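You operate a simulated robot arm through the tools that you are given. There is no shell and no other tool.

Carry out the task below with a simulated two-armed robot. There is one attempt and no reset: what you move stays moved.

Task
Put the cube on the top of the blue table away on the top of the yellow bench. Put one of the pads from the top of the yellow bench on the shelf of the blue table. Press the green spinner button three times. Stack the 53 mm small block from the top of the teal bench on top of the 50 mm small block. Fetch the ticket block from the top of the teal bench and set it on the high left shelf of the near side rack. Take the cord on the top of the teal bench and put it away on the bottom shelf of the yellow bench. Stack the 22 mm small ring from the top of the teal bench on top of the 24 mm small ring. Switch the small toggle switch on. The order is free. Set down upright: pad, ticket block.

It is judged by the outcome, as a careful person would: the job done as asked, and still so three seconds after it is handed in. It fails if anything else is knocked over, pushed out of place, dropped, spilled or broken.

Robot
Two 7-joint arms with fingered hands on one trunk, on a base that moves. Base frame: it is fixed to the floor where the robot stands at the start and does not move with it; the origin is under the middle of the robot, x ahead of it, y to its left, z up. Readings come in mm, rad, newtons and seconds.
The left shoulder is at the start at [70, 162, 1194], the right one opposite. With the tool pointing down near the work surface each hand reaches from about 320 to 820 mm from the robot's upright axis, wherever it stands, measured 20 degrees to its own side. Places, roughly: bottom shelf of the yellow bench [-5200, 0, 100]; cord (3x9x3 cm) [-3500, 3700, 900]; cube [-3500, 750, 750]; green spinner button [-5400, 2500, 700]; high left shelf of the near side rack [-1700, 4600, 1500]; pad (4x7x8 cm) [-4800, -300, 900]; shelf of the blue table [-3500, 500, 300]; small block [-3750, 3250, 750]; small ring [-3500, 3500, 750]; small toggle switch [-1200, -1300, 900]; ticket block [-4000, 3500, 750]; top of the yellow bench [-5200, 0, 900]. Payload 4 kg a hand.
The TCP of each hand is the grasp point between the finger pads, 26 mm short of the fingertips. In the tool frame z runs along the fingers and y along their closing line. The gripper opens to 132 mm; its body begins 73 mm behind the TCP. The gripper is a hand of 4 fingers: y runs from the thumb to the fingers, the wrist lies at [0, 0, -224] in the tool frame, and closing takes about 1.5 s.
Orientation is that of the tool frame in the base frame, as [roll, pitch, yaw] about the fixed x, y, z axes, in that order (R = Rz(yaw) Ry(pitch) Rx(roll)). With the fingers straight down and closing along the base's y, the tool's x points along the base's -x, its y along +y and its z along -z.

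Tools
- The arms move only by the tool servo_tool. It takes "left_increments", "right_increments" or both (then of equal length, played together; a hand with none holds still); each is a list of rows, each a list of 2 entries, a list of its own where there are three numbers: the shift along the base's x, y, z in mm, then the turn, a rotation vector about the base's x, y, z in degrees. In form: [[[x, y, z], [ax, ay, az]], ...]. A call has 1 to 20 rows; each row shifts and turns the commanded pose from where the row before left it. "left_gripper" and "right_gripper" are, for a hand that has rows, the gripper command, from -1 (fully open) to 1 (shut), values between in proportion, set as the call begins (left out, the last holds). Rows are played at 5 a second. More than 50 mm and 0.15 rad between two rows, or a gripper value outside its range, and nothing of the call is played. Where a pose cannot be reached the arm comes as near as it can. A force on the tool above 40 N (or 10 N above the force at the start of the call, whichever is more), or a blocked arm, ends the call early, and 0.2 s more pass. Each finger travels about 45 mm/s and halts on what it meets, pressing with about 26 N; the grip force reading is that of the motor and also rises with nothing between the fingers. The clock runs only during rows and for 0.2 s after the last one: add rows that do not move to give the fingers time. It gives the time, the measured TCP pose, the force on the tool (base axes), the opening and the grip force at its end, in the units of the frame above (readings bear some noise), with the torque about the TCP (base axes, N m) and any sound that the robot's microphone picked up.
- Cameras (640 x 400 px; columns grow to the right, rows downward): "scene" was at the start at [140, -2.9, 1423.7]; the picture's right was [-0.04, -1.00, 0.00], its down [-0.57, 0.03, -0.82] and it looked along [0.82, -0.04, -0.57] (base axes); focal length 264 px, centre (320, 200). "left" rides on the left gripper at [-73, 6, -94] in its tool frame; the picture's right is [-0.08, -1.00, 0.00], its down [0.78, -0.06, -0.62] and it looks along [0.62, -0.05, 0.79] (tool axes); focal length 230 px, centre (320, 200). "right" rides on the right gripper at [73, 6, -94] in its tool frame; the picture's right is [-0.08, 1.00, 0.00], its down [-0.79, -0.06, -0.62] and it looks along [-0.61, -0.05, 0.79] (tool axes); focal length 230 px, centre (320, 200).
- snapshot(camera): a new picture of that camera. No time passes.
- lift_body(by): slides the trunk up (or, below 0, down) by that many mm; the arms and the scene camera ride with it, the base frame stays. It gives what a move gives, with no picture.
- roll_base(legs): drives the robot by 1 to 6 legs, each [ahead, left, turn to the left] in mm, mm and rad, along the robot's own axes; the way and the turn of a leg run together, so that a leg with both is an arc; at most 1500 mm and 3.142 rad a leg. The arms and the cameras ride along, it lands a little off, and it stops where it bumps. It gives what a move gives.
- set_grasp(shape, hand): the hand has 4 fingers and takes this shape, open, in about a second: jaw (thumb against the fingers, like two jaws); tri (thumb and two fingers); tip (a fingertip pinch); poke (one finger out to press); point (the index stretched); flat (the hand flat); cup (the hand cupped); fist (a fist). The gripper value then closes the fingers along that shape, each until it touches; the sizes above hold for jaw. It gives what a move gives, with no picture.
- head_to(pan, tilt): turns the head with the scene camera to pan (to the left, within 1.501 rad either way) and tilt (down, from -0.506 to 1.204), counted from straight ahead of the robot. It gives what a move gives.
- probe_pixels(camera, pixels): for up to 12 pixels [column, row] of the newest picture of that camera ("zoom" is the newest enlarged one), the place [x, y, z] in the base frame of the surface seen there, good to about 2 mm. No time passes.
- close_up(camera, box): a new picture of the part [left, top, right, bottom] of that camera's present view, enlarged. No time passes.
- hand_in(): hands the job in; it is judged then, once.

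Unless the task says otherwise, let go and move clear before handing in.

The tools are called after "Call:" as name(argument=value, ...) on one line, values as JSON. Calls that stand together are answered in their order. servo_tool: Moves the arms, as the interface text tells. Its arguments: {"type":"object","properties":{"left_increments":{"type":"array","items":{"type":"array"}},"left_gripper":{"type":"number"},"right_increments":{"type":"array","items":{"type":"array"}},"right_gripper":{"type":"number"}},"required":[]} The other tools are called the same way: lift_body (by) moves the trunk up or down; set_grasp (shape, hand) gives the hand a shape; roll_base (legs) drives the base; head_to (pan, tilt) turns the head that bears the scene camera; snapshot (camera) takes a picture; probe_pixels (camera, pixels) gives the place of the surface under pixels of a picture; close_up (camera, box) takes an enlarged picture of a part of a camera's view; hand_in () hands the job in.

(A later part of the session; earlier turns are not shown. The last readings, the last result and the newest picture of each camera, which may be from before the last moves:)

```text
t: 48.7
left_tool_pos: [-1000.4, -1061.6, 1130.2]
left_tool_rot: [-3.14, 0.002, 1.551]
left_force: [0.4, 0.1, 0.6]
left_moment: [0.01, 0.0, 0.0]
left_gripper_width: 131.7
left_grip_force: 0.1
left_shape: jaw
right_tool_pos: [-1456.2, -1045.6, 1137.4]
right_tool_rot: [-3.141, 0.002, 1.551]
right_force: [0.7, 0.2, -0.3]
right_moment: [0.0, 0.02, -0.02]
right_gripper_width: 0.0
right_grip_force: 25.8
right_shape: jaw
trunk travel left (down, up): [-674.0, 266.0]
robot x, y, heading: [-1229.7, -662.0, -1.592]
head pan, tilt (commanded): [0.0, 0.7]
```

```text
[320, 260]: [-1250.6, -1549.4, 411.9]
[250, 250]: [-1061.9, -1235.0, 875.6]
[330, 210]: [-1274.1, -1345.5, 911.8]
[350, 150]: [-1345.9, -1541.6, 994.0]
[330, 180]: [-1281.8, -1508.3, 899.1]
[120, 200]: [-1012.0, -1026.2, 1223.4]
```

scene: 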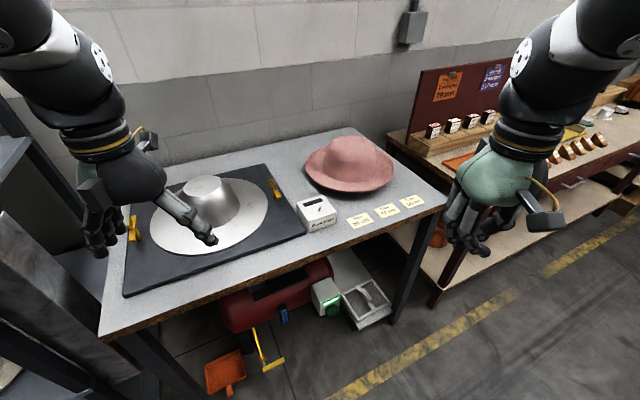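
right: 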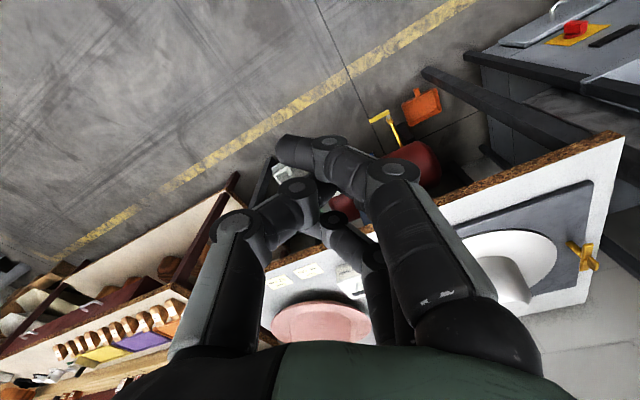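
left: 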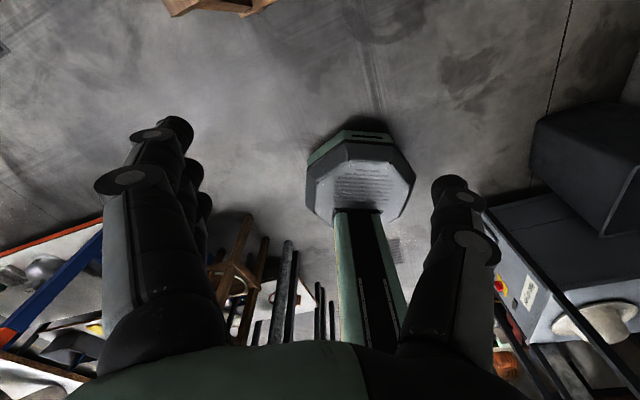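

Call:
close_up(camera="scene", box=[290, 180, 354, 244])

```text
6.25 times, centred on (322, 212) of scene
```

zoom: 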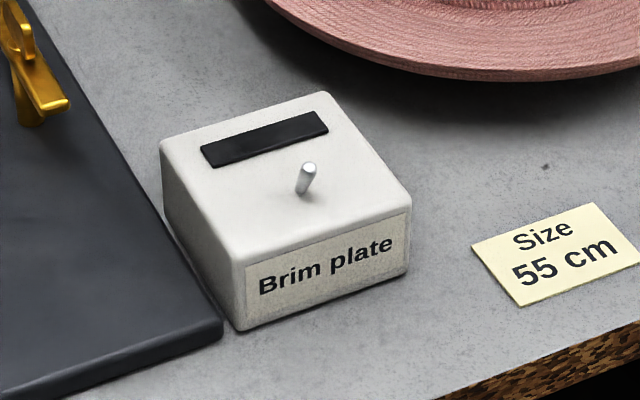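

Call:
close_up(camera="scene", box=[312, 190, 332, 204])

Call:
probe_pixels(camera="zoom", pixels=[[200, 320], [220, 320], [240, 290], [260, 260], [270, 230], [290, 190], [300, 160], [310, 180], [270, 190], [230, 340], [250, 330]])

```text
16.00 times, centred on (322, 197) of scene
```

zoom: 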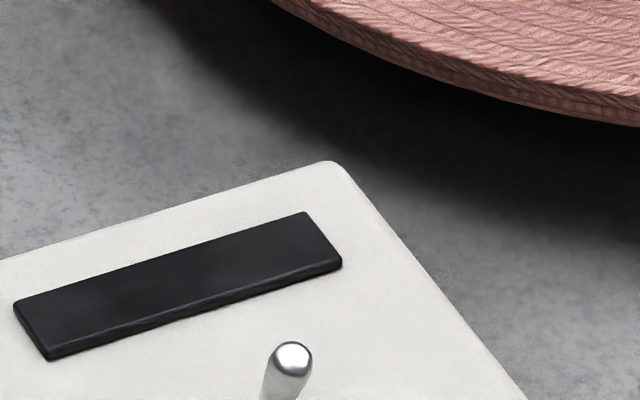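

```text
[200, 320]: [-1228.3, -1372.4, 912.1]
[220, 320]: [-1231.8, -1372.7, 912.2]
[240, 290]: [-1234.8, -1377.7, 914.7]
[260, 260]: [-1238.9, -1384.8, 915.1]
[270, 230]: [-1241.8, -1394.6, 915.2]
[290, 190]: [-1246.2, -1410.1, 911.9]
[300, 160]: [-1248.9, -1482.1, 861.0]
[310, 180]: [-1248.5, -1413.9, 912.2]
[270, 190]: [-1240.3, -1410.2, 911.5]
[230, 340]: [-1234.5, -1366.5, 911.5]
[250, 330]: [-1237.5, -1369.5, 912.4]
```

Call:
close_up(camera="scene", box=[310, 192, 334, 216])

Call:
probe_pixels(camera="zoom", pixels=[[290, 190], [280, 170], [300, 170], [280, 230], [265, 250], [255, 275], [285, 275], [240, 270], [270, 285]])

```text
16.00 times, centred on (322, 204) of scene
```

zoom: 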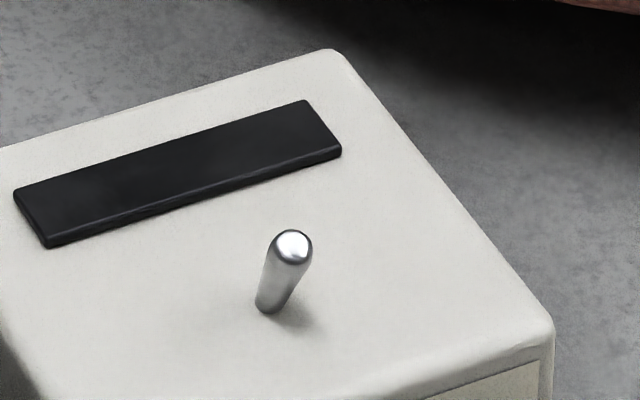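

```text
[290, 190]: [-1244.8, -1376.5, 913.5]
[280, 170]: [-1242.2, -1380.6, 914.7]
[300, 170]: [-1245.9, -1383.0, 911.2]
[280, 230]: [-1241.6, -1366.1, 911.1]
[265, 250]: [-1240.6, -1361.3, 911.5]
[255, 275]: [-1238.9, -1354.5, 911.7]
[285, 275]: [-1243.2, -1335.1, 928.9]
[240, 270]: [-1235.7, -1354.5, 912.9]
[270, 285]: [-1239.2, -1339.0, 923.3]
```

Call:
probe_pixels(camera="zoom", pixels=[[268, 308], [262, 304], [275, 304], [268, 298], [276, 290], [280, 282], [288, 262], [292, 250], [292, 240], [292, 234], [278, 250], [306, 252]])

```text
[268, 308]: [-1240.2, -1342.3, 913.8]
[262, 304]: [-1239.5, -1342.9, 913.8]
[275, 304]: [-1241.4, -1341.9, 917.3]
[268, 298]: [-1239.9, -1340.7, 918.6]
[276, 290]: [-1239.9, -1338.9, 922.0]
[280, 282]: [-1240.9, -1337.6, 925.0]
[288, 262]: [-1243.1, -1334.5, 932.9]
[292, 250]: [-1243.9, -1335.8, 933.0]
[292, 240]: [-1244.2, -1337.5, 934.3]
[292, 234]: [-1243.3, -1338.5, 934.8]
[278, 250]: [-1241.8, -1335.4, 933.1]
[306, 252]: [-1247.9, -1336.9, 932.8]
```

The lever leans purely toward the label (front) side; pushing direction is (0.42,-0.91). I'll bring the closed right hand over in front of the lever at z=1010, yawed to line up with the push.

Call:
servo_tool(right_increments=[[[25.7, -34.4, -18], [0, 0, 3.7]], [[25.7, -34.4, -18], [0, 0, 3.7]], [[25.7, -34.4, -18], [0, 0, 3.7]], [[25.7, -34.4, -18], [0, 0, 3.7]], [[25.7, -34.4, -18], [0, 0, 3.7]], [[25.7, -34.4, -18], [0, 0, 3.7]], [[25.7, -34.4, -18], [0, 0, 3.7]], [[0, 0, 0], [0, 0, 0]]], right_gripper=1)

Call:
snapshot(camera="scene")

Call:
snapshot(camera="right")

```text
t: 50.5
left_tool_pos: [-1000.0, -1063.2, 1129.6]
left_tool_rot: [3.141, -0.003, 1.551]
left_force: [0.4, -0.1, 0.0]
left_moment: [0.0, -0.03, 0.06]
left_gripper_width: 131.9
left_grip_force: 0.0
left_shape: jaw
right_tool_pos: [-1428.9, -1198.4, 1011.0]
right_tool_rot: [3.138, 0.009, 2.003]
right_force: [0.0, 0.7, -0.3]
right_moment: [-0.03, 0.0, 0.02]
right_gripper_width: 0.4
right_grip_force: 25.7
right_shape: jaw
right hand out of reach, approached as far as the arm can: row 3, 4, 5, 6, 7
trunk travel left (down, up): [-674.0, 266.0]
robot x, y, heading: [-1230.5, -658.6, -1.585]
head pan, tilt (commanded): [0.0, 0.7]
```

```text
taken
```

scene: 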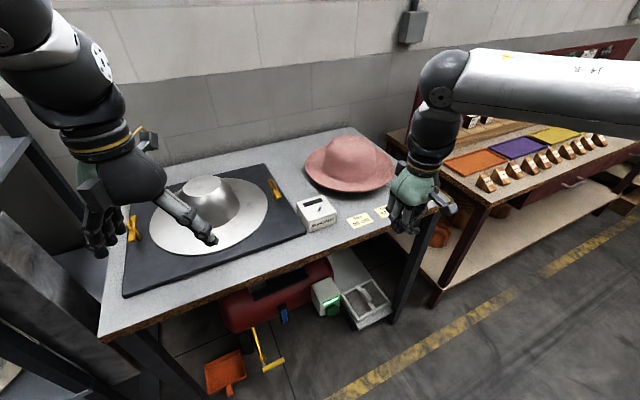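

```text
taken
```

right: 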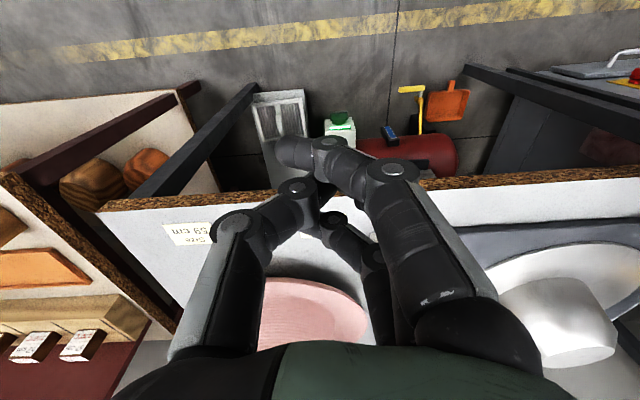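

The right arm could not cross that far inward; the switch should sit ~20° to the arm's own side. I'll retract the right hand stepwise, checking how the commanded pose behaves.

Call:
servo_tool(right_increments=[[[0, 0, 30], [0, 0, 0]], [[0, 0, 30], [0, 0, 0]], [[0, 0, 30], [0, 0, 0]], [[0, 0, 30], [0, 0, 0]]])

```text
t: 51.5
left_tool_pos: [-999.8, -1062.9, 1130.8]
left_tool_rot: [-3.141, 0.001, 1.551]
left_force: [-0.3, 0.2, -0.3]
left_moment: [-0.02, 0.02, -0.03]
left_gripper_width: 132.0
left_grip_force: 0.0
left_shape: jaw
right_tool_pos: [-1452.6, -1167.2, 1116.4]
right_tool_rot: [3.139, 0.006, 2.004]
right_force: [-0.1, -0.5, 0.4]
right_moment: [-0.02, 0.03, -0.01]
right_gripper_width: 0.0
right_grip_force: 26.1
right_shape: jaw
right hand out of reach, approached as far as the arm can: row 1, 2, 3, 4
trunk travel left (down, up): [-674.0, 266.0]
robot x, y, heading: [-1231.2, -661.2, -1.588]
head pan, tilt (commanded): [0.0, 0.7]
```

Call:
servo_tool(right_increments=[[[-25.7, 34.4, 1], [0, 0, -3.7]], [[-25.7, 34.4, 1], [0, 0, -3.7]], [[-25.7, 34.4, 1], [0, 0, -3.7]], [[-25.7, 34.4, 1], [0, 0, -3.7]]])

```text
t: 52.5
left_tool_pos: [-1000.7, -1060.7, 1130.9]
left_tool_rot: [3.14, 0.001, 1.552]
left_force: [-1.1, -0.2, 0.0]
left_moment: [-0.03, -0.02, -0.04]
left_gripper_width: 131.8
left_grip_force: 0.0
left_shape: jaw
right_tool_pos: [-1557.1, -1027.2, 1121.8]
right_tool_rot: [3.139, 0.003, 1.748]
right_force: [-0.4, -0.4, 0.3]
right_moment: [-0.03, -0.02, 0.0]
right_gripper_width: 0.1
right_grip_force: 25.2
right_shape: jaw
trunk travel left (down, up): [-674.0, 266.0]
robot x, y, heading: [-1231.9, -660.8, -1.589]
head pan, tilt (commanded): [0.0, 0.7]
```

Commanded pose resets to the measured one each call. I'll stow the right hand and shift the robot right so the left hand gets the switch at ~20° on its own side.

Call:
servo_tool(right_increments=[[[34, -6, 5], [0, 0, -3.8]], [[34, -6, 5], [0, 0, -3.8]], [[33, -7, 5], [0, 0, -3.7]]])

Call:
roll_base(legs=[[0, -270, 0]])

Call:
servo_tool(left_increments=[[[0, 0, 0], [0, 0, 0]], [[0, 0, 0], [0, 0, 0]], [[0, 0, 0], [0, 0, 0]], [[0, 0, 0], [0, 0, 0]], [[0, 0, 0], [0, 0, 0]], [[0, 0, 0], [0, 0, 0]], [[0, 0, 0], [0, 0, 0]], [[0, 0, 0], [0, 0, 0]], [[0, 0, 0], [0, 0, 0]]], left_gripper=1)

Call:
snapshot(camera="scene")

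Call:
snapshot(camera="left")

```text
t: 53.3
left_tool_pos: [-997.8, -1065.2, 1128.7]
left_tool_rot: [-3.139, -0.001, 1.551]
left_force: [0.5, -0.2, 0.4]
left_moment: [0.02, 0.0, 0.04]
left_gripper_width: 131.9
left_grip_force: 0.0
left_shape: jaw
right_tool_pos: [-1455.4, -1051.5, 1134.8]
right_tool_rot: [-3.139, -0.001, 1.546]
right_force: [0.7, 0.7, 0.5]
right_moment: [0.0, 0.01, 0.02]
right_gripper_width: 0.2
right_grip_force: 25.9
right_shape: jaw
trunk travel left (down, up): [-674.0, 266.0]
robot x, y, heading: [-1234.6, -659.4, -1.585]
head pan, tilt (commanded): [0.0, 0.7]
```

```text
t: 55.3
left_tool_pos: [-1271.0, -1058.8, 1129.3]
left_tool_rot: [-3.14, -0.002, 1.55]
left_force: [0.3, 0.0, -0.2]
left_moment: [-0.03, 0.01, 0.0]
left_gripper_width: 131.7
left_grip_force: 0.1
left_shape: jaw
right_tool_pos: [-1729.5, -1045.1, 1135.6]
right_tool_rot: [-3.14, 0.0, 1.551]
right_force: [0.0, -0.5, 0.0]
right_moment: [0.03, 0.0, 0.01]
right_gripper_width: 0.0
right_grip_force: 26.0
right_shape: jaw
trunk travel left (down, up): [-674.0, 266.0]
robot x, y, heading: [-1507.2, -656.0, -1.592]
head pan, tilt (commanded): [0.0, 0.7]
```

```text
t: 57.3
left_tool_pos: [-1272.6, -1057.6, 1130.0]
left_tool_rot: [3.141, 0.0, 1.552]
left_force: [0.1, 0.8, 1.3]
left_moment: [0.02, 0.01, 0.03]
left_gripper_width: 0.0
left_grip_force: 26.1
left_shape: jaw
right_tool_pos: [-1730.4, -1046.5, 1135.9]
right_tool_rot: [3.141, 0.001, 1.547]
right_force: [0.1, -0.7, -0.3]
right_moment: [-0.01, -0.01, 0.03]
right_gripper_width: 0.0
right_grip_force: 25.6
right_shape: jaw
trunk travel left (down, up): [-674.0, 266.0]
robot x, y, heading: [-1504.9, -655.3, -1.588]
head pan, tilt (commanded): [0.0, 0.7]
```

```text
taken
```

scene: 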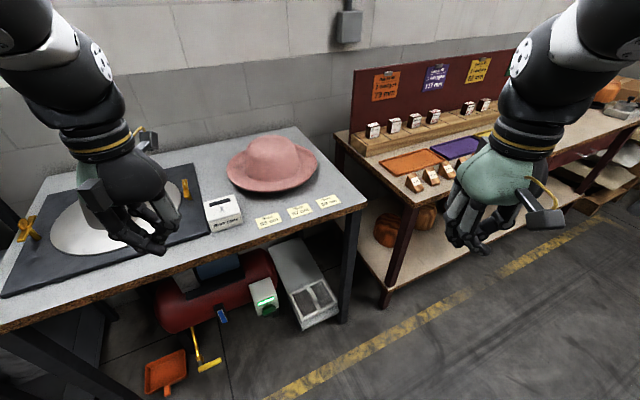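

```text
taken
```

left: 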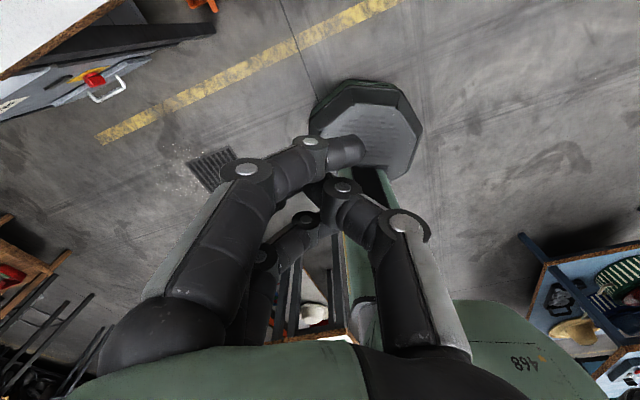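

Call:
probe_pixels(camera="left", pixels=[[358, 150], [345, 140], [345, 160], [325, 150], [310, 143], [300, 215], [330, 205], [355, 215], [345, 188]])

Call:
close_up(camera="scene", box=[90, 170, 250, 270])

Call:
probe_pixels(camera="zoom", pixels=[[300, 330], [260, 330], [320, 250], [220, 300], [285, 285], [250, 345]])

```text
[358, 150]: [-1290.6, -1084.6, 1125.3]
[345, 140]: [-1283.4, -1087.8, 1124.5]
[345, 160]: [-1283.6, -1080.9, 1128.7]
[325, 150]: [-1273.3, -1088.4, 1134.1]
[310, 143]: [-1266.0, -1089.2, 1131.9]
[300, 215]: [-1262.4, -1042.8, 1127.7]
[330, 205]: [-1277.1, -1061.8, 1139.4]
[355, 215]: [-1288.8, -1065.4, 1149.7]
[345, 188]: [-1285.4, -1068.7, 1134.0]
```

```text
4.00 times, centred on (170, 220) of scene
```

zoom: 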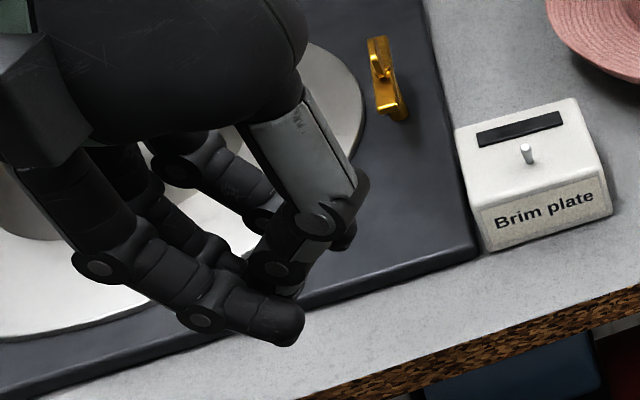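

```text
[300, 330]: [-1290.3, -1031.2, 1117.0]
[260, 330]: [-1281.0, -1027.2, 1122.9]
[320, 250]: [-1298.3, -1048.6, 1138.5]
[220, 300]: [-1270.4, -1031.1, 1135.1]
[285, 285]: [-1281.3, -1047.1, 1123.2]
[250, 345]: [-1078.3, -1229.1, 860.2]
```

The left hand's index distal link forms a crossbar leading away from the robot, ideal for nudging the lever. Move the left hand to a hover point in front of the lever.

Call:
servo_tool(left_increments=[[[2.4, -37.7, -21.7], [0, 0, 4.3]], [[2.4, -37.7, -21.7], [0, 0, 4.3]], [[2.4, -37.7, -21.7], [0, 0, 4.3]], [[2.4, -37.7, -21.7], [0, 0, 4.3]], [[2.4, -37.7, -21.7], [0, 0, 4.3]], [[2.4, -37.7, -21.7], [0, 0, 4.4]], [[0, 0, 0], [0, 0, 0]]])

Call:
snapshot(camera="scene")

Call:
close_up(camera="scene", box=[150, 150, 290, 250])

```text
t: 58.9
left_tool_pos: [-1255.8, -1283.5, 998.4]
left_tool_rot: [-3.142, 0.002, 2.005]
left_force: [0.3, -0.8, 0.1]
left_moment: [-0.02, 0.01, 0.02]
left_gripper_width: 0.0
left_grip_force: 25.6
left_shape: jaw
right_tool_pos: [-1729.2, -1044.8, 1135.4]
right_tool_rot: [-3.141, 0.002, 1.548]
right_force: [-0.5, 0.2, -0.4]
right_moment: [-0.03, -0.02, -0.03]
right_gripper_width: 0.0
right_grip_force: 26.3
right_shape: jaw
trunk travel left (down, up): [-674.0, 266.0]
robot x, y, heading: [-1505.6, -654.7, -1.587]
head pan, tilt (commanded): [0.0, 0.7]
```

```text
taken
```

scene: 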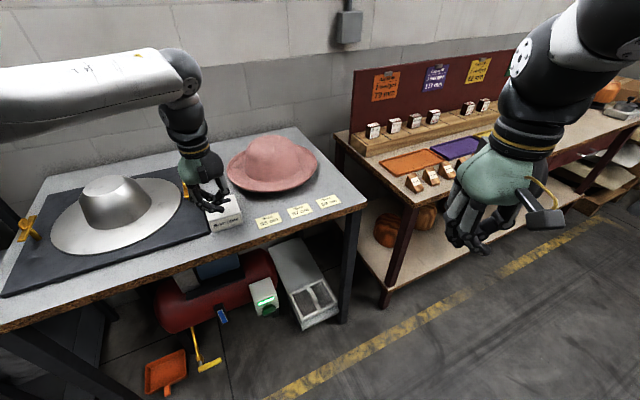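

```text
4.00 times, centred on (220, 200) of scene
```

zoom: 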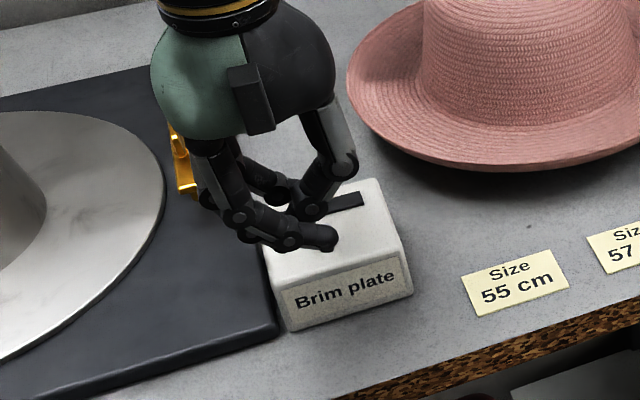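

Call:
servo_tool(left_increments=[[[0, 0, -20], [0, 0, 0]], [[-1, 0, -20], [0, 0, 0]], [[-1, 0, -20], [0, 0, 0]], [[0, 0, 0], [0, 0, 0]]])

Call:
close_up(camera="scene", box=[150, 150, 290, 250])

Call:
snapshot(camera="left")

```text
t: 59.9
left_tool_pos: [-1257.9, -1284.0, 938.8]
left_tool_rot: [-3.142, -0.002, 2.004]
left_force: [1.2, 0.1, -0.6]
left_moment: [0.02, 0.03, 0.01]
left_gripper_width: 0.0
left_grip_force: 25.7
left_shape: jaw
right_tool_pos: [-1729.4, -1045.7, 1135.7]
right_tool_rot: [3.141, 0.0, 1.55]
right_force: [-1.1, -0.1, 0.2]
right_moment: [0.02, 0.0, -0.01]
right_gripper_width: 0.0
right_grip_force: 26.0
right_shape: jaw
trunk travel left (down, up): [-674.0, 266.0]
robot x, y, heading: [-1505.9, -656.5, -1.591]
head pan, tilt (commanded): [0.0, 0.7]
```

```text
4.00 times, centred on (220, 200) of scene
```

zoom: 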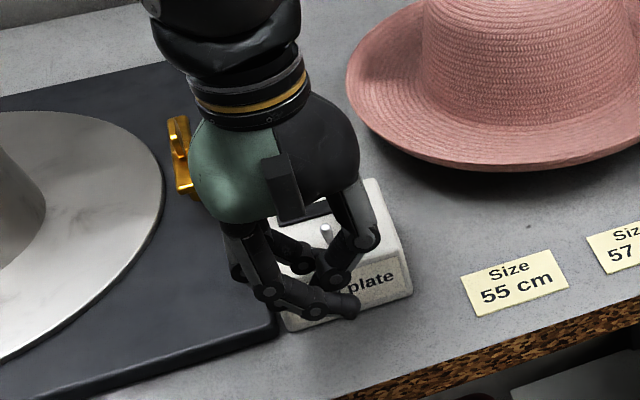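

```text
taken
```

left: 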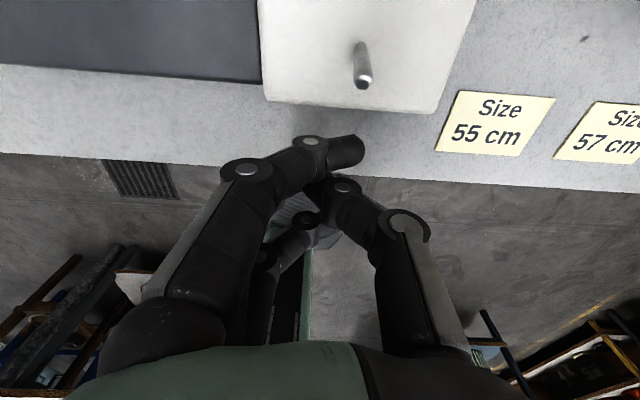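

Call:
probe_pixels(camera="left", pixels=[[364, 82], [362, 60], [358, 48], [355, 150], [345, 138], [345, 160], [325, 140], [310, 142], [300, 170]])

```text
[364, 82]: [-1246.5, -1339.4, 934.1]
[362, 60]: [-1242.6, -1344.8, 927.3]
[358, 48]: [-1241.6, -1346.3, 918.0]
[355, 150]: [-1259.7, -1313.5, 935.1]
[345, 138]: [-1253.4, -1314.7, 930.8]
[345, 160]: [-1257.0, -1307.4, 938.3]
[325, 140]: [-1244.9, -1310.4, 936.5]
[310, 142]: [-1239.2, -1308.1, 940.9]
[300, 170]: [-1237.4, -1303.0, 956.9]
```

The lever tip is at [-1245,-1338,933] and the index bar is 24 mm in front of it, covering it laterally. Shift 6 mm sideways and push along (0.42,-0.91).

Call:
servo_tool(left_increments=[[[-5.4, -2.5, -1], [0, 0, 0]], [[2.5, -5.5, 0], [0, 0, 0]], [[2.5, -5.5, 0], [0, 0, 0]], [[2.5, -5.5, 0], [0, 0, 0]], [[2.5, -5.5, 0], [0, 0, 0]], [[2.5, -5.5, 0], [0, 0, 0]], [[2.5, -5.5, 0], [0, 0, 0]]])

Call:
snapshot(camera="left")

```text
t: 61.5
left_tool_pos: [-1251.2, -1318.1, 939.2]
left_tool_rot: [3.14, -0.001, 2.002]
left_force: [-5.9, 10.0, -2.6]
left_moment: [0.27, 0.21, 0.13]
left_gripper_width: 0.0
left_grip_force: 25.6
left_shape: jaw
right_tool_pos: [-1731.3, -1043.4, 1135.3]
right_tool_rot: [3.141, 0.002, 1.548]
right_force: [0.2, 0.8, 0.0]
right_moment: [-0.03, -0.02, -0.01]
right_gripper_width: 0.0
right_grip_force: 26.1
right_shape: jaw
trunk travel left (down, up): [-674.0, 266.0]
robot x, y, heading: [-1503.2, -657.4, -1.587]
head pan, tilt (commanded): [0.0, 0.7]
```

```text
taken
```

left: 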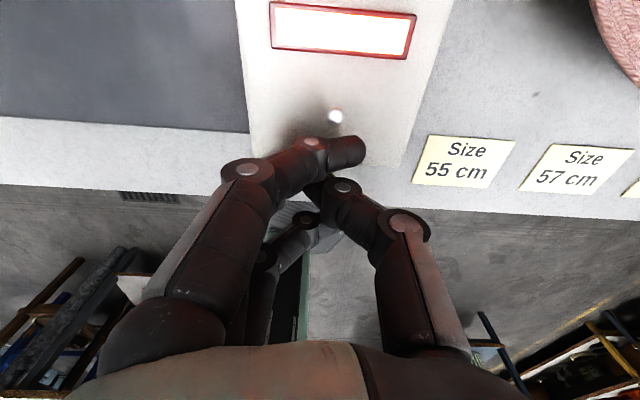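

The strip lit up red: the switch is on. Retreat back and up, then verify it stays lit.

Call:
servo_tool(left_increments=[[[-5, 11, 0], [0, 0, 0]], [[-10, 22, 5], [0, 0, 0]], [[-5, 30, 30], [0, 0, 0]], [[0, 30, 35], [0, 0, -4.3]], [[0, 35, 30], [0, 0, -4.3]], [[0, 35, 30], [0, 0, -4.3]], [[0, 35, 30], [0, 0, -4.3]], [[0, 35, 25], [0, 0, -4.3]], [[0, 25, 5], [0, 0, -4.4]]])

Call:
snapshot(camera="scene")

Call:
close_up(camera="scene", box=[150, 150, 290, 250])

```text
t: 63.5
left_tool_pos: [-1268.7, -1062.2, 1130.4]
left_tool_rot: [-3.141, -0.002, 1.55]
left_force: [-0.5, 0.0, -0.4]
left_moment: [-0.03, 0.02, -0.01]
left_gripper_width: 0.1
left_grip_force: 26.0
left_shape: jaw
right_tool_pos: [-1729.8, -1045.5, 1135.6]
right_tool_rot: [3.141, 0.001, 1.549]
right_force: [0.3, 0.9, -0.2]
right_moment: [-0.01, -0.01, -0.04]
right_gripper_width: 0.1
right_grip_force: 26.1
right_shape: jaw
trunk travel left (down, up): [-674.0, 266.0]
robot x, y, heading: [-1505.4, -656.8, -1.586]
head pan, tilt (commanded): [0.0, 0.7]
```

```text
taken
```

scene: 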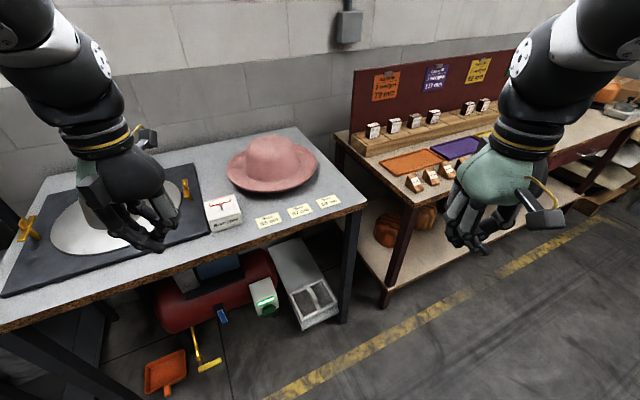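

```text
4.00 times, centred on (220, 200) of scene
```

zoom: 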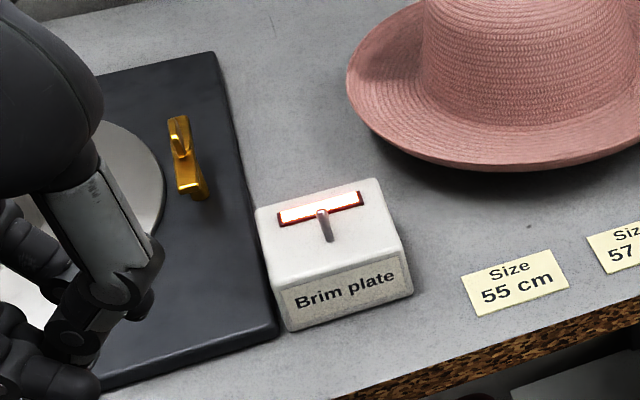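

The switch is on and lit. Next turn to face -x and drive down the aisle to see the blue table and yellow bench.

Call:
roll_base(legs=[[0, 0, -1.555]])

Call:
roll_base(legs=[[800, 0, 0]])

Call:
head_to(pan=-0.3, tilt=0.35)

Call:
snapshot(camera="scene")

```text
t: 67.6
left_tool_pos: [-1903.9, -906.6, 1129.4]
left_tool_rot: [-3.14, -0.001, 0.019]
left_force: [-0.9, -0.7, 0.4]
left_moment: [0.0, 0.02, -0.01]
left_gripper_width: 0.1
left_grip_force: 26.2
left_shape: jaw
right_tool_pos: [-1904.2, -443.6, 1134.7]
right_tool_rot: [3.141, 0.0, 0.019]
right_force: [0.7, -0.1, -0.4]
right_moment: [0.04, 0.01, -0.02]
right_gripper_width: 0.0
right_grip_force: 26.0
right_shape: jaw
trunk travel left (down, up): [-674.0, 266.0]
robot x, y, heading: [-1504.1, -652.8, -3.124]
head pan, tilt (commanded): [0.0, 0.7]
```

```text
t: 71.9
left_tool_pos: [-2718.1, -901.6, 1130.3]
left_tool_rot: [3.14, 0.001, -0.006]
left_force: [0.4, -0.3, -0.7]
left_moment: [0.0, 0.01, 0.01]
left_gripper_width: 0.0
left_grip_force: 26.0
left_shape: jaw
right_tool_pos: [-2705.2, -441.0, 1135.7]
right_tool_rot: [-3.142, 0.0, -0.009]
right_force: [0.3, 0.0, -0.1]
right_moment: [0.02, 0.03, 0.03]
right_gripper_width: 0.0
right_grip_force: 26.3
right_shape: jaw
trunk travel left (down, up): [-674.0, 266.0]
robot x, y, heading: [-2311.0, -657.3, 3.135]
head pan, tilt (commanded): [0.0, 0.7]
```

```text
t: 72.8
left_tool_pos: [-2717.5, -901.2, 1131.2]
left_tool_rot: [-3.142, -0.001, -0.006]
left_force: [-0.5, 0.3, 0.0]
left_moment: [0.01, 0.01, 0.0]
left_gripper_width: 0.1
left_grip_force: 25.3
left_shape: jaw
right_tool_pos: [-2706.1, -441.2, 1135.2]
right_tool_rot: [-3.142, 0.001, -0.007]
right_force: [0.6, -0.6, 0.0]
right_moment: [0.02, -0.01, 0.04]
right_gripper_width: 0.2
right_grip_force: 26.0
right_shape: jaw
trunk travel left (down, up): [-674.0, 266.0]
robot x, y, heading: [-2315.3, -659.4, 3.14]
head pan, tilt (commanded): [-0.3, 0.351]
```

```text
taken
```

scene: 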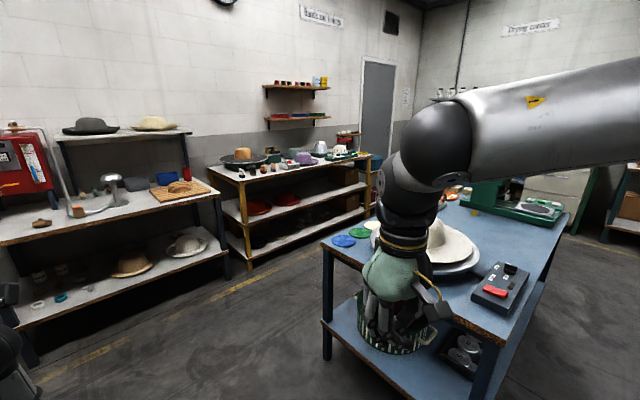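

Call:
probe_pixels(camera="scene", pixels=[[325, 250], [500, 335], [568, 222], [330, 340], [210, 172], [245, 265], [370, 185], [400, 365], [225, 270], [210, 250], [345, 240], [505, 285]])

Call:
close_up(camera="scene", box=[200, 130, 400, 260])

Call:
close_up(camera="scene", box=[310, 170, 590, 345])

```text
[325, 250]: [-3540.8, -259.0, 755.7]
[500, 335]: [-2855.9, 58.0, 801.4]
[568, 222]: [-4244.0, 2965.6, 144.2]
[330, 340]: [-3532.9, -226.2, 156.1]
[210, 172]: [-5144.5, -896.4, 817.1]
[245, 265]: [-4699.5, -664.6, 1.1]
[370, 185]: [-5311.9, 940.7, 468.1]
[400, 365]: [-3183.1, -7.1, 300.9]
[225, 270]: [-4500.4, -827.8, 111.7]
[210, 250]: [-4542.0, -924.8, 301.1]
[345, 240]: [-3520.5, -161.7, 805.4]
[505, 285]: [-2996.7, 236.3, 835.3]
```

```text
3.08 times, centred on (300, 195) of scene
```

zoom: 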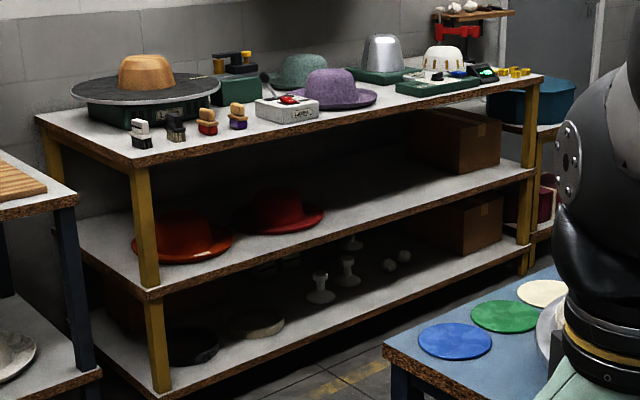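

```text
2.29 times, centred on (450, 258) of scene
```

zoom: 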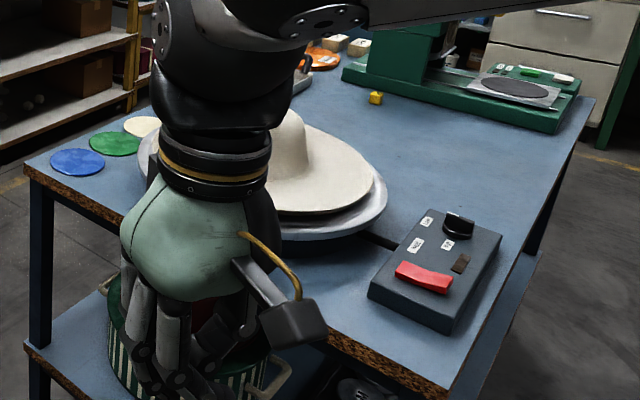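

Call:
close_up(camera="scene", box=[200, 130, 400, 260])

Call:
probe_pixels(camera="zoom", pixels=[[40, 118], [143, 163], [540, 75], [160, 390], [142, 145], [176, 135], [207, 130], [238, 127], [350, 110], [380, 130], [300, 120], [290, 100]])

Call:
close_up(camera="scene", box=[230, 140, 310, 190])

```text
3.08 times, centred on (300, 195) of scene
```

zoom: 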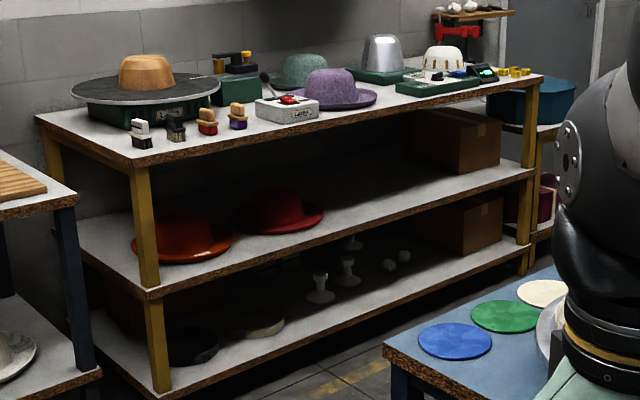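

```text
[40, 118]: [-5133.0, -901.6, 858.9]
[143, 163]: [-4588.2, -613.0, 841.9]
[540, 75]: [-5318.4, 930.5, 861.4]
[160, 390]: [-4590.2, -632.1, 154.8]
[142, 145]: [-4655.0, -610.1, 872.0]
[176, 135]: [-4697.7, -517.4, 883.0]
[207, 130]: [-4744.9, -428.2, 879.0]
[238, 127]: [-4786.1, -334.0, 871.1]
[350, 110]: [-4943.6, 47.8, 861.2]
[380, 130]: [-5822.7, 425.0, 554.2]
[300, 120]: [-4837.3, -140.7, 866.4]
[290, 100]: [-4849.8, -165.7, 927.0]
```

```text
8.00 times, centred on (270, 165) of scene
```

zoom: 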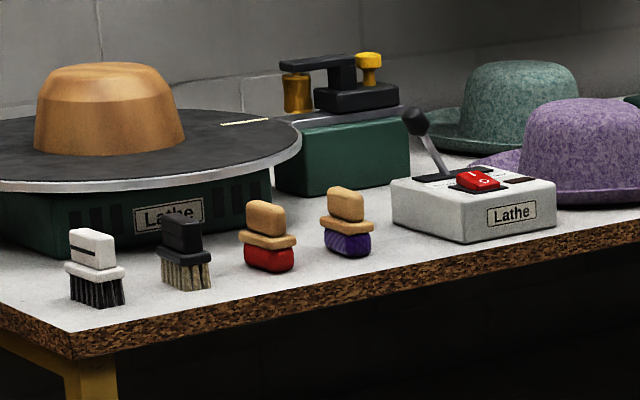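

Pads are the red [-4745,-428] and purple [-4786,-334] ones (first two are brushes). I'll start with the cube: look right to check the way around the blue table's near side.

Call:
head_to(pan=-1.3, tilt=0.45)

Call:
snapshot(camera="scene")

Call:
probe_pixels(camera="scene", pixels=[[500, 250], [450, 200], [560, 300], [400, 180], [350, 170], [300, 160], [250, 170], [600, 250], [420, 250], [480, 180]])

```text
t: 74.0
left_tool_pos: [-2718.1, -901.7, 1130.9]
left_tool_rot: [-3.141, 0.0, -0.006]
left_force: [0.6, -0.5, 0.2]
left_moment: [-0.04, -0.01, -0.03]
left_gripper_width: 0.1
left_grip_force: 26.1
left_shape: jaw
right_tool_pos: [-2705.3, -441.2, 1135.1]
right_tool_rot: [-3.141, 0.0, -0.009]
right_force: [-0.2, -0.5, 1.2]
right_moment: [-0.02, 0.01, 0.01]
right_gripper_width: 0.0
right_grip_force: 25.8
right_shape: jaw
trunk travel left (down, up): [-674.0, 266.0]
robot x, y, heading: [-2310.3, -660.3, 3.14]
head pan, tilt (commanded): [-1.3, 0.45]
```

```text
taken
```

scene: 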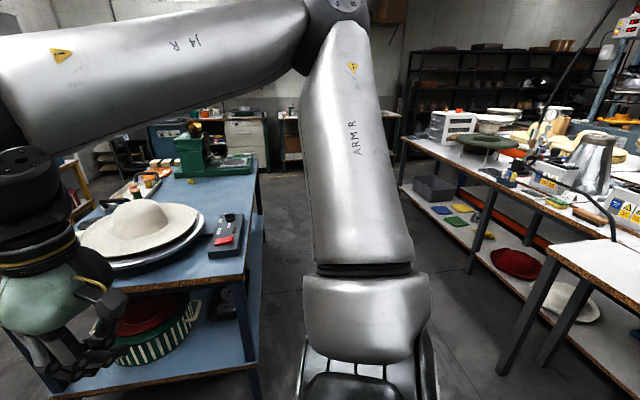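

```text
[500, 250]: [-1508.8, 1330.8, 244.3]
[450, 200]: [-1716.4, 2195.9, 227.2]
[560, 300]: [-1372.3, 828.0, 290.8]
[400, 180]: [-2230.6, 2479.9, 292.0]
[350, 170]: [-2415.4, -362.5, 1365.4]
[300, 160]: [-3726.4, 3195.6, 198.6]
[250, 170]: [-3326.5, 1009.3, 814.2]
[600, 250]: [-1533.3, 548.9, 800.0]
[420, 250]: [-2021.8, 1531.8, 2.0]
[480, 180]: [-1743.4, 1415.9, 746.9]
```

The walkway between blue table and white tables is ~1.4 m wide. Drive sideways to the cube side and turn to face the blue table squarely (heading ≈ -2.71).

Call:
roll_base(legs=[[0, -1200, 0], [60, -300, 0.435]])

Call:
head_to(pan=-0.1, tilt=0.55)

Call:
snapshot(camera="scene")

```text
t: 81.5
left_tool_pos: [-2689.0, 381.4, 1129.2]
left_tool_rot: [-3.14, 0.002, 0.4]
left_force: [1.1, 0.0, -0.7]
left_moment: [0.03, -0.01, 0.0]
left_gripper_width: 0.0
left_grip_force: 26.0
left_shape: jaw
right_tool_pos: [-2858.8, 808.8, 1135.2]
right_tool_rot: [-3.139, 0.0, 0.396]
right_force: [0.5, -0.8, 0.3]
right_moment: [0.0, 0.0, 0.01]
right_gripper_width: 0.1
right_grip_force: 26.1
right_shape: jaw
trunk travel left (down, up): [-674.0, 266.0]
robot x, y, heading: [-2414.0, 761.7, -2.74]
head pan, tilt (commanded): [-1.3, 0.45]
```

```text
t: 82.9
left_tool_pos: [-2687.8, 382.9, 1130.2]
left_tool_rot: [3.141, 0.0, 0.401]
left_force: [-0.6, -1.1, -0.2]
left_moment: [-0.05, 0.03, -0.01]
left_gripper_width: 0.2
left_grip_force: 25.8
left_shape: jaw
right_tool_pos: [-2858.9, 811.1, 1135.5]
right_tool_rot: [3.141, 0.0, 0.396]
right_force: [-0.4, 0.5, 0.1]
right_moment: [-0.01, -0.01, 0.0]
right_gripper_width: 0.0
right_grip_force: 25.9
right_shape: jaw
trunk travel left (down, up): [-674.0, 266.0]
robot x, y, heading: [-2409.0, 763.6, -2.742]
head pan, tilt (commanded): [-0.099, 0.55]
```

```text
taken
```

scene: 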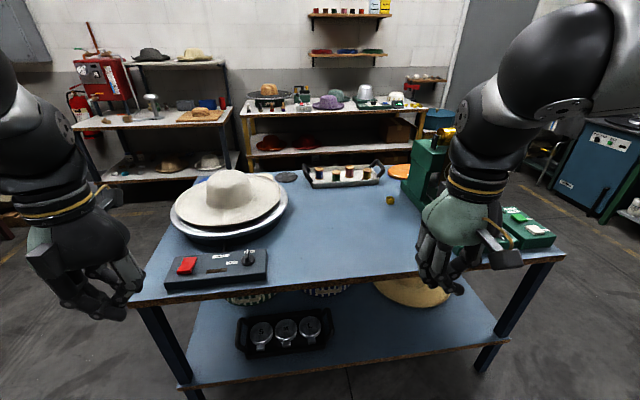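

Call:
close_up(camera="scene", box=[340, 120, 560, 280])

Call:
probe_pixels(camera="zoom", pixels=[[146, 228], [146, 240], [135, 232], [157, 232], [100, 150], [230, 130], [230, 60], [180, 150], [260, 20], [210, 240], [550, 280], [200, 200]])

Call:
probe_pixels(camera="scene", pixels=[[350, 292], [500, 275], [245, 190], [200, 280], [350, 180], [375, 165], [310, 180], [230, 175]])

```text
2.50 times, centred on (450, 200) of scene
```

zoom: 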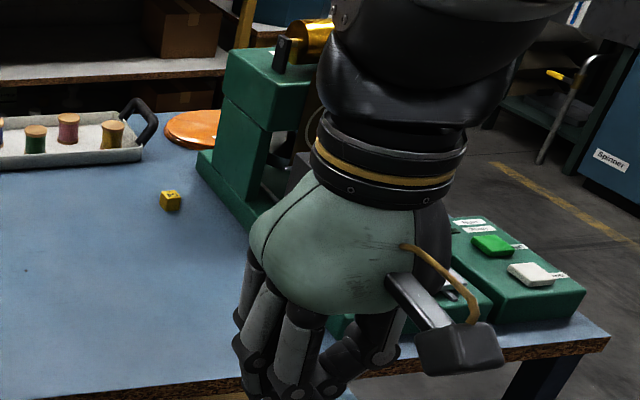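

```text
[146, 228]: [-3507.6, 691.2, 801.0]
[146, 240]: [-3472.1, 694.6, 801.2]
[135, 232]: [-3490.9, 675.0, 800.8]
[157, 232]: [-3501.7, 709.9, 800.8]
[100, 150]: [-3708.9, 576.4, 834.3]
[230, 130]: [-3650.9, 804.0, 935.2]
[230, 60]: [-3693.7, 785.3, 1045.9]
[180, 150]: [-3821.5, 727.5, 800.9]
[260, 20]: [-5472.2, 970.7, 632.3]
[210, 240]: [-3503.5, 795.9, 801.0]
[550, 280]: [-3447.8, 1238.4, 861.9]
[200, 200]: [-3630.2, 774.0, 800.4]
```

```text
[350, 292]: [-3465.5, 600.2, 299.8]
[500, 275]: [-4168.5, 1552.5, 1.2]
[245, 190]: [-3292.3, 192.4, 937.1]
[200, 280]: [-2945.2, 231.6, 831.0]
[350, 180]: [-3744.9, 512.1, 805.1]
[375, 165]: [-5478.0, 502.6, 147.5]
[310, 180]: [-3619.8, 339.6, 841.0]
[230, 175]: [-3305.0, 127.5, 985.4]
```

Call:
close_up(camera="scene", box=[375, 185, 415, 210])

Call:
probe_pixels(camera="zoom", pixels=[[255, 190], [255, 235], [230, 230], [280, 230], [250, 265], [320, 200], [265, 175], [200, 200]])

```text
16.00 times, centred on (395, 198) of scene
```

zoom: 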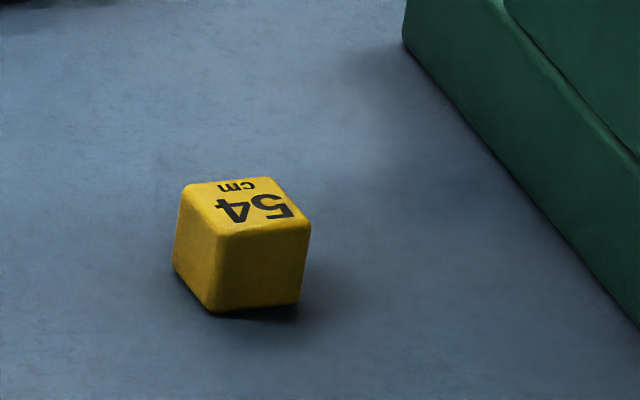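

```text
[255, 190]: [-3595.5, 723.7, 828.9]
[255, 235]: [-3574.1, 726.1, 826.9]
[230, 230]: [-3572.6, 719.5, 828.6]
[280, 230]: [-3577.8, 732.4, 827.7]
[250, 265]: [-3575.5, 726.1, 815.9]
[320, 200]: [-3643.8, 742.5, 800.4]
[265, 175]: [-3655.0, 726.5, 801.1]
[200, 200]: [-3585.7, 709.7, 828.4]
```

The cube is a 28 mm block at [-3589,721,815], ~60-100 mm from the green machine. I'll test rotating the right hand by -90° (thumb toward me) so nothing sticks out toward the machine, and open it.

Call:
servo_tool(right_increments=[[[0, 0, 0], [0, 0, -8.2]], [[0, 0, 0], [0, 0, -8.2]], [[0, 0, 0], [0, 0, -8.2]], [[0, 0, 0], [0, 0, -8.2]], [[0, 0, 0], [0, 0, -8.2]], [[0, 0, 0], [0, 0, -8.2]], [[0, 0, 0], [0, 0, -8.2]], [[0, 0, 0], [0, 0, -8.2]], [[0, 0, 0], [0, 0, -8.2]], [[0, 0, 0], [0, 0, -8.2]], [[0, 0, 0], [0, 0, -8]]], right_gripper=0)

Call:
snapshot(camera="scene")

```text
t: 85.3
left_tool_pos: [-2689.3, 381.6, 1130.4]
left_tool_rot: [3.141, -0.002, 0.4]
left_force: [0.0, 0.6, 0.1]
left_moment: [0.01, 0.0, 0.0]
left_gripper_width: 0.0
left_grip_force: 26.4
left_shape: jaw
right_tool_pos: [-2858.8, 811.2, 1133.8]
right_tool_rot: [3.14, 0.0, -1.177]
right_force: [-0.1, -0.6, -0.2]
right_moment: [0.02, 0.01, 0.02]
right_gripper_width: 66.4
right_grip_force: 0.0
right_shape: jaw
trunk travel left (down, up): [-674.0, 266.0]
robot x, y, heading: [-2410.6, 762.3, -2.74]
head pan, tilt (commanded): [-0.099, 0.55]
```

```text
taken
```

scene: 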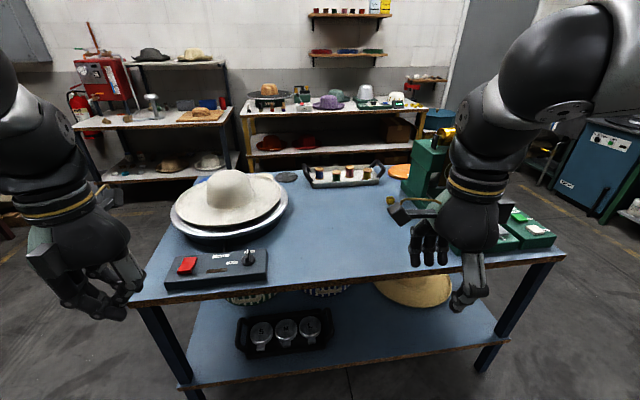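

Rotation works. Let me check my base's footprint with the left wrist camera before nearing the table.

Call:
snapshot(camera="left")

Call:
probe_pixels(camera="left", pixels=[[310, 130], [330, 90], [365, 80], [400, 90], [420, 130], [415, 160], [340, 250]])

```text
taken
```

left: 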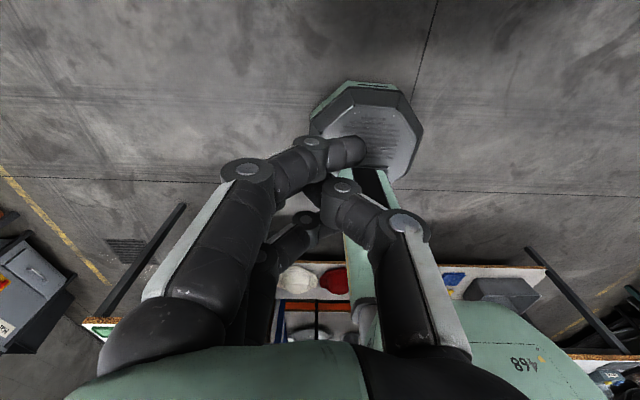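

```text
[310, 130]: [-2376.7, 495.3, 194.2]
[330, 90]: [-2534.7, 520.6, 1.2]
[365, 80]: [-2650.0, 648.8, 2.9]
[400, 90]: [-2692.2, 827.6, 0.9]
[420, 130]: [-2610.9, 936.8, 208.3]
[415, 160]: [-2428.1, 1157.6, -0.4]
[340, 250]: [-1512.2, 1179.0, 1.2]
```

Base radius is ~270 mm. I'll move up to the table edge (axis ~335 mm off the edge) with the cube about 200 mm to the right.

Call:
roll_base(legs=[[0, -240, 0.03], [360, 0, 0]])

Call:
head_to(pan=-0.25, tilt=0.75)

Call:
snapshot(camera="scene")

Call:
snapshot(camera="right")

```text
t: 89.0
left_tool_pos: [-3089.8, 444.8, 1131.0]
left_tool_rot: [3.141, 0.0, 0.437]
left_force: [-0.5, 0.3, -0.5]
left_moment: [-0.02, 0.02, 0.0]
left_gripper_width: 0.0
left_grip_force: 26.0
left_shape: jaw
right_tool_pos: [-3275.4, 866.6, 1133.1]
right_tool_rot: [3.141, 0.0, -1.137]
right_force: [0.3, 1.0, 1.1]
right_moment: [0.01, 0.0, 0.01]
right_gripper_width: 66.0
right_grip_force: 0.2
right_shape: jaw
trunk travel left (down, up): [-674.0, 266.0]
robot x, y, heading: [-2828.7, 834.2, -2.704]
head pan, tilt (commanded): [-0.099, 0.55]
```

```text
t: 89.7
left_tool_pos: [-3090.5, 444.4, 1131.5]
left_tool_rot: [3.141, -0.001, 0.436]
left_force: [-1.1, -0.3, 0.4]
left_moment: [-0.02, 0.0, 0.03]
left_gripper_width: 0.1
left_grip_force: 26.7
left_shape: jaw
right_tool_pos: [-3276.7, 866.7, 1134.2]
right_tool_rot: [-3.141, 0.001, -1.14]
right_force: [-0.2, -0.4, 0.1]
right_moment: [0.03, 0.03, -0.02]
right_gripper_width: 65.8
right_grip_force: 0.1
right_shape: jaw
trunk travel left (down, up): [-674.0, 266.0]
robot x, y, heading: [-2829.1, 837.0, -2.701]
head pan, tilt (commanded): [-0.25, 0.75]
```

```text
taken
```

scene: 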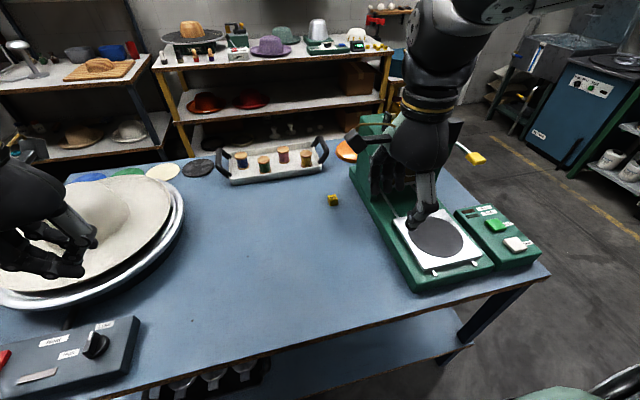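

```text
taken
```

right: 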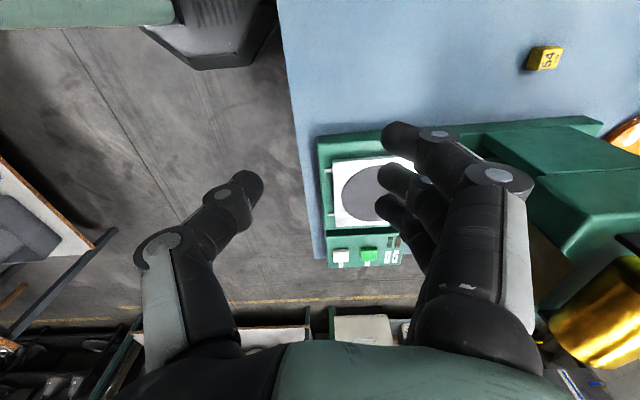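

Call:
close_up(camera="scene", box=[320, 187, 348, 211])

Call:
probe_pixels(camera="zoom", pixels=[[250, 230], [300, 150], [200, 170], [400, 180], [300, 280], [250, 330], [200, 250], [380, 300]])

```text
16.00 times, centred on (334, 199) of scene
```

zoom: 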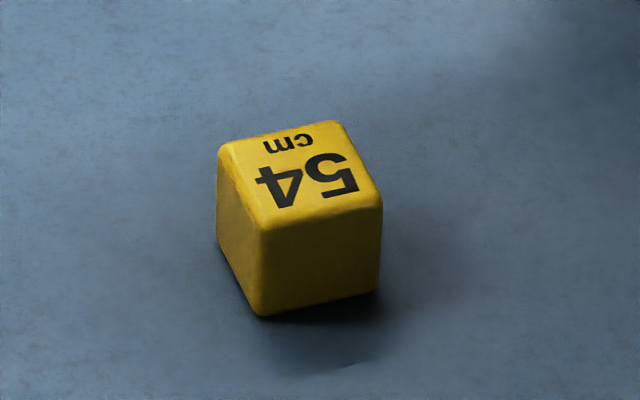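

```text
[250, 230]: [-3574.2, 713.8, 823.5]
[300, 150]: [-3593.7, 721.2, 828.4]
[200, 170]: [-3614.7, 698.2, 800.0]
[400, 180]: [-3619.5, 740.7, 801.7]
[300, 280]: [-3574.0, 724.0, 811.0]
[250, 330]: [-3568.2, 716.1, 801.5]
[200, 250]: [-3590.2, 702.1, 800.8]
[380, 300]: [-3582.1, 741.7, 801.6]
```

Call:
probe_pixels(camera="zoom", pixels=[[264, 221], [374, 198], [337, 128], [227, 150], [300, 175], [320, 250], [240, 200]])

```text
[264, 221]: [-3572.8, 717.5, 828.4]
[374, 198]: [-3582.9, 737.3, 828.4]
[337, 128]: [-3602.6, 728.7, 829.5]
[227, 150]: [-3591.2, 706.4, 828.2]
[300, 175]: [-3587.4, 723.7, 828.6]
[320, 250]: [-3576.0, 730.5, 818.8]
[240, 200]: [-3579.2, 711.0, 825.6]
```

Call:
probe_pixels(camera="right", pixels=[[600, 320], [540, 180], [490, 150], [570, 200], [600, 250], [545, 130], [545, 58], [460, 125]])

```text
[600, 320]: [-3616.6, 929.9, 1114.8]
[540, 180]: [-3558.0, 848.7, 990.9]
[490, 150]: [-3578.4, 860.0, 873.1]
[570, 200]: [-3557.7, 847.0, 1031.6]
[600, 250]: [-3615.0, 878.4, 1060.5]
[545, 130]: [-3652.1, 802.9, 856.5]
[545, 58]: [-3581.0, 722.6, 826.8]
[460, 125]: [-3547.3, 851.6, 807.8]
```

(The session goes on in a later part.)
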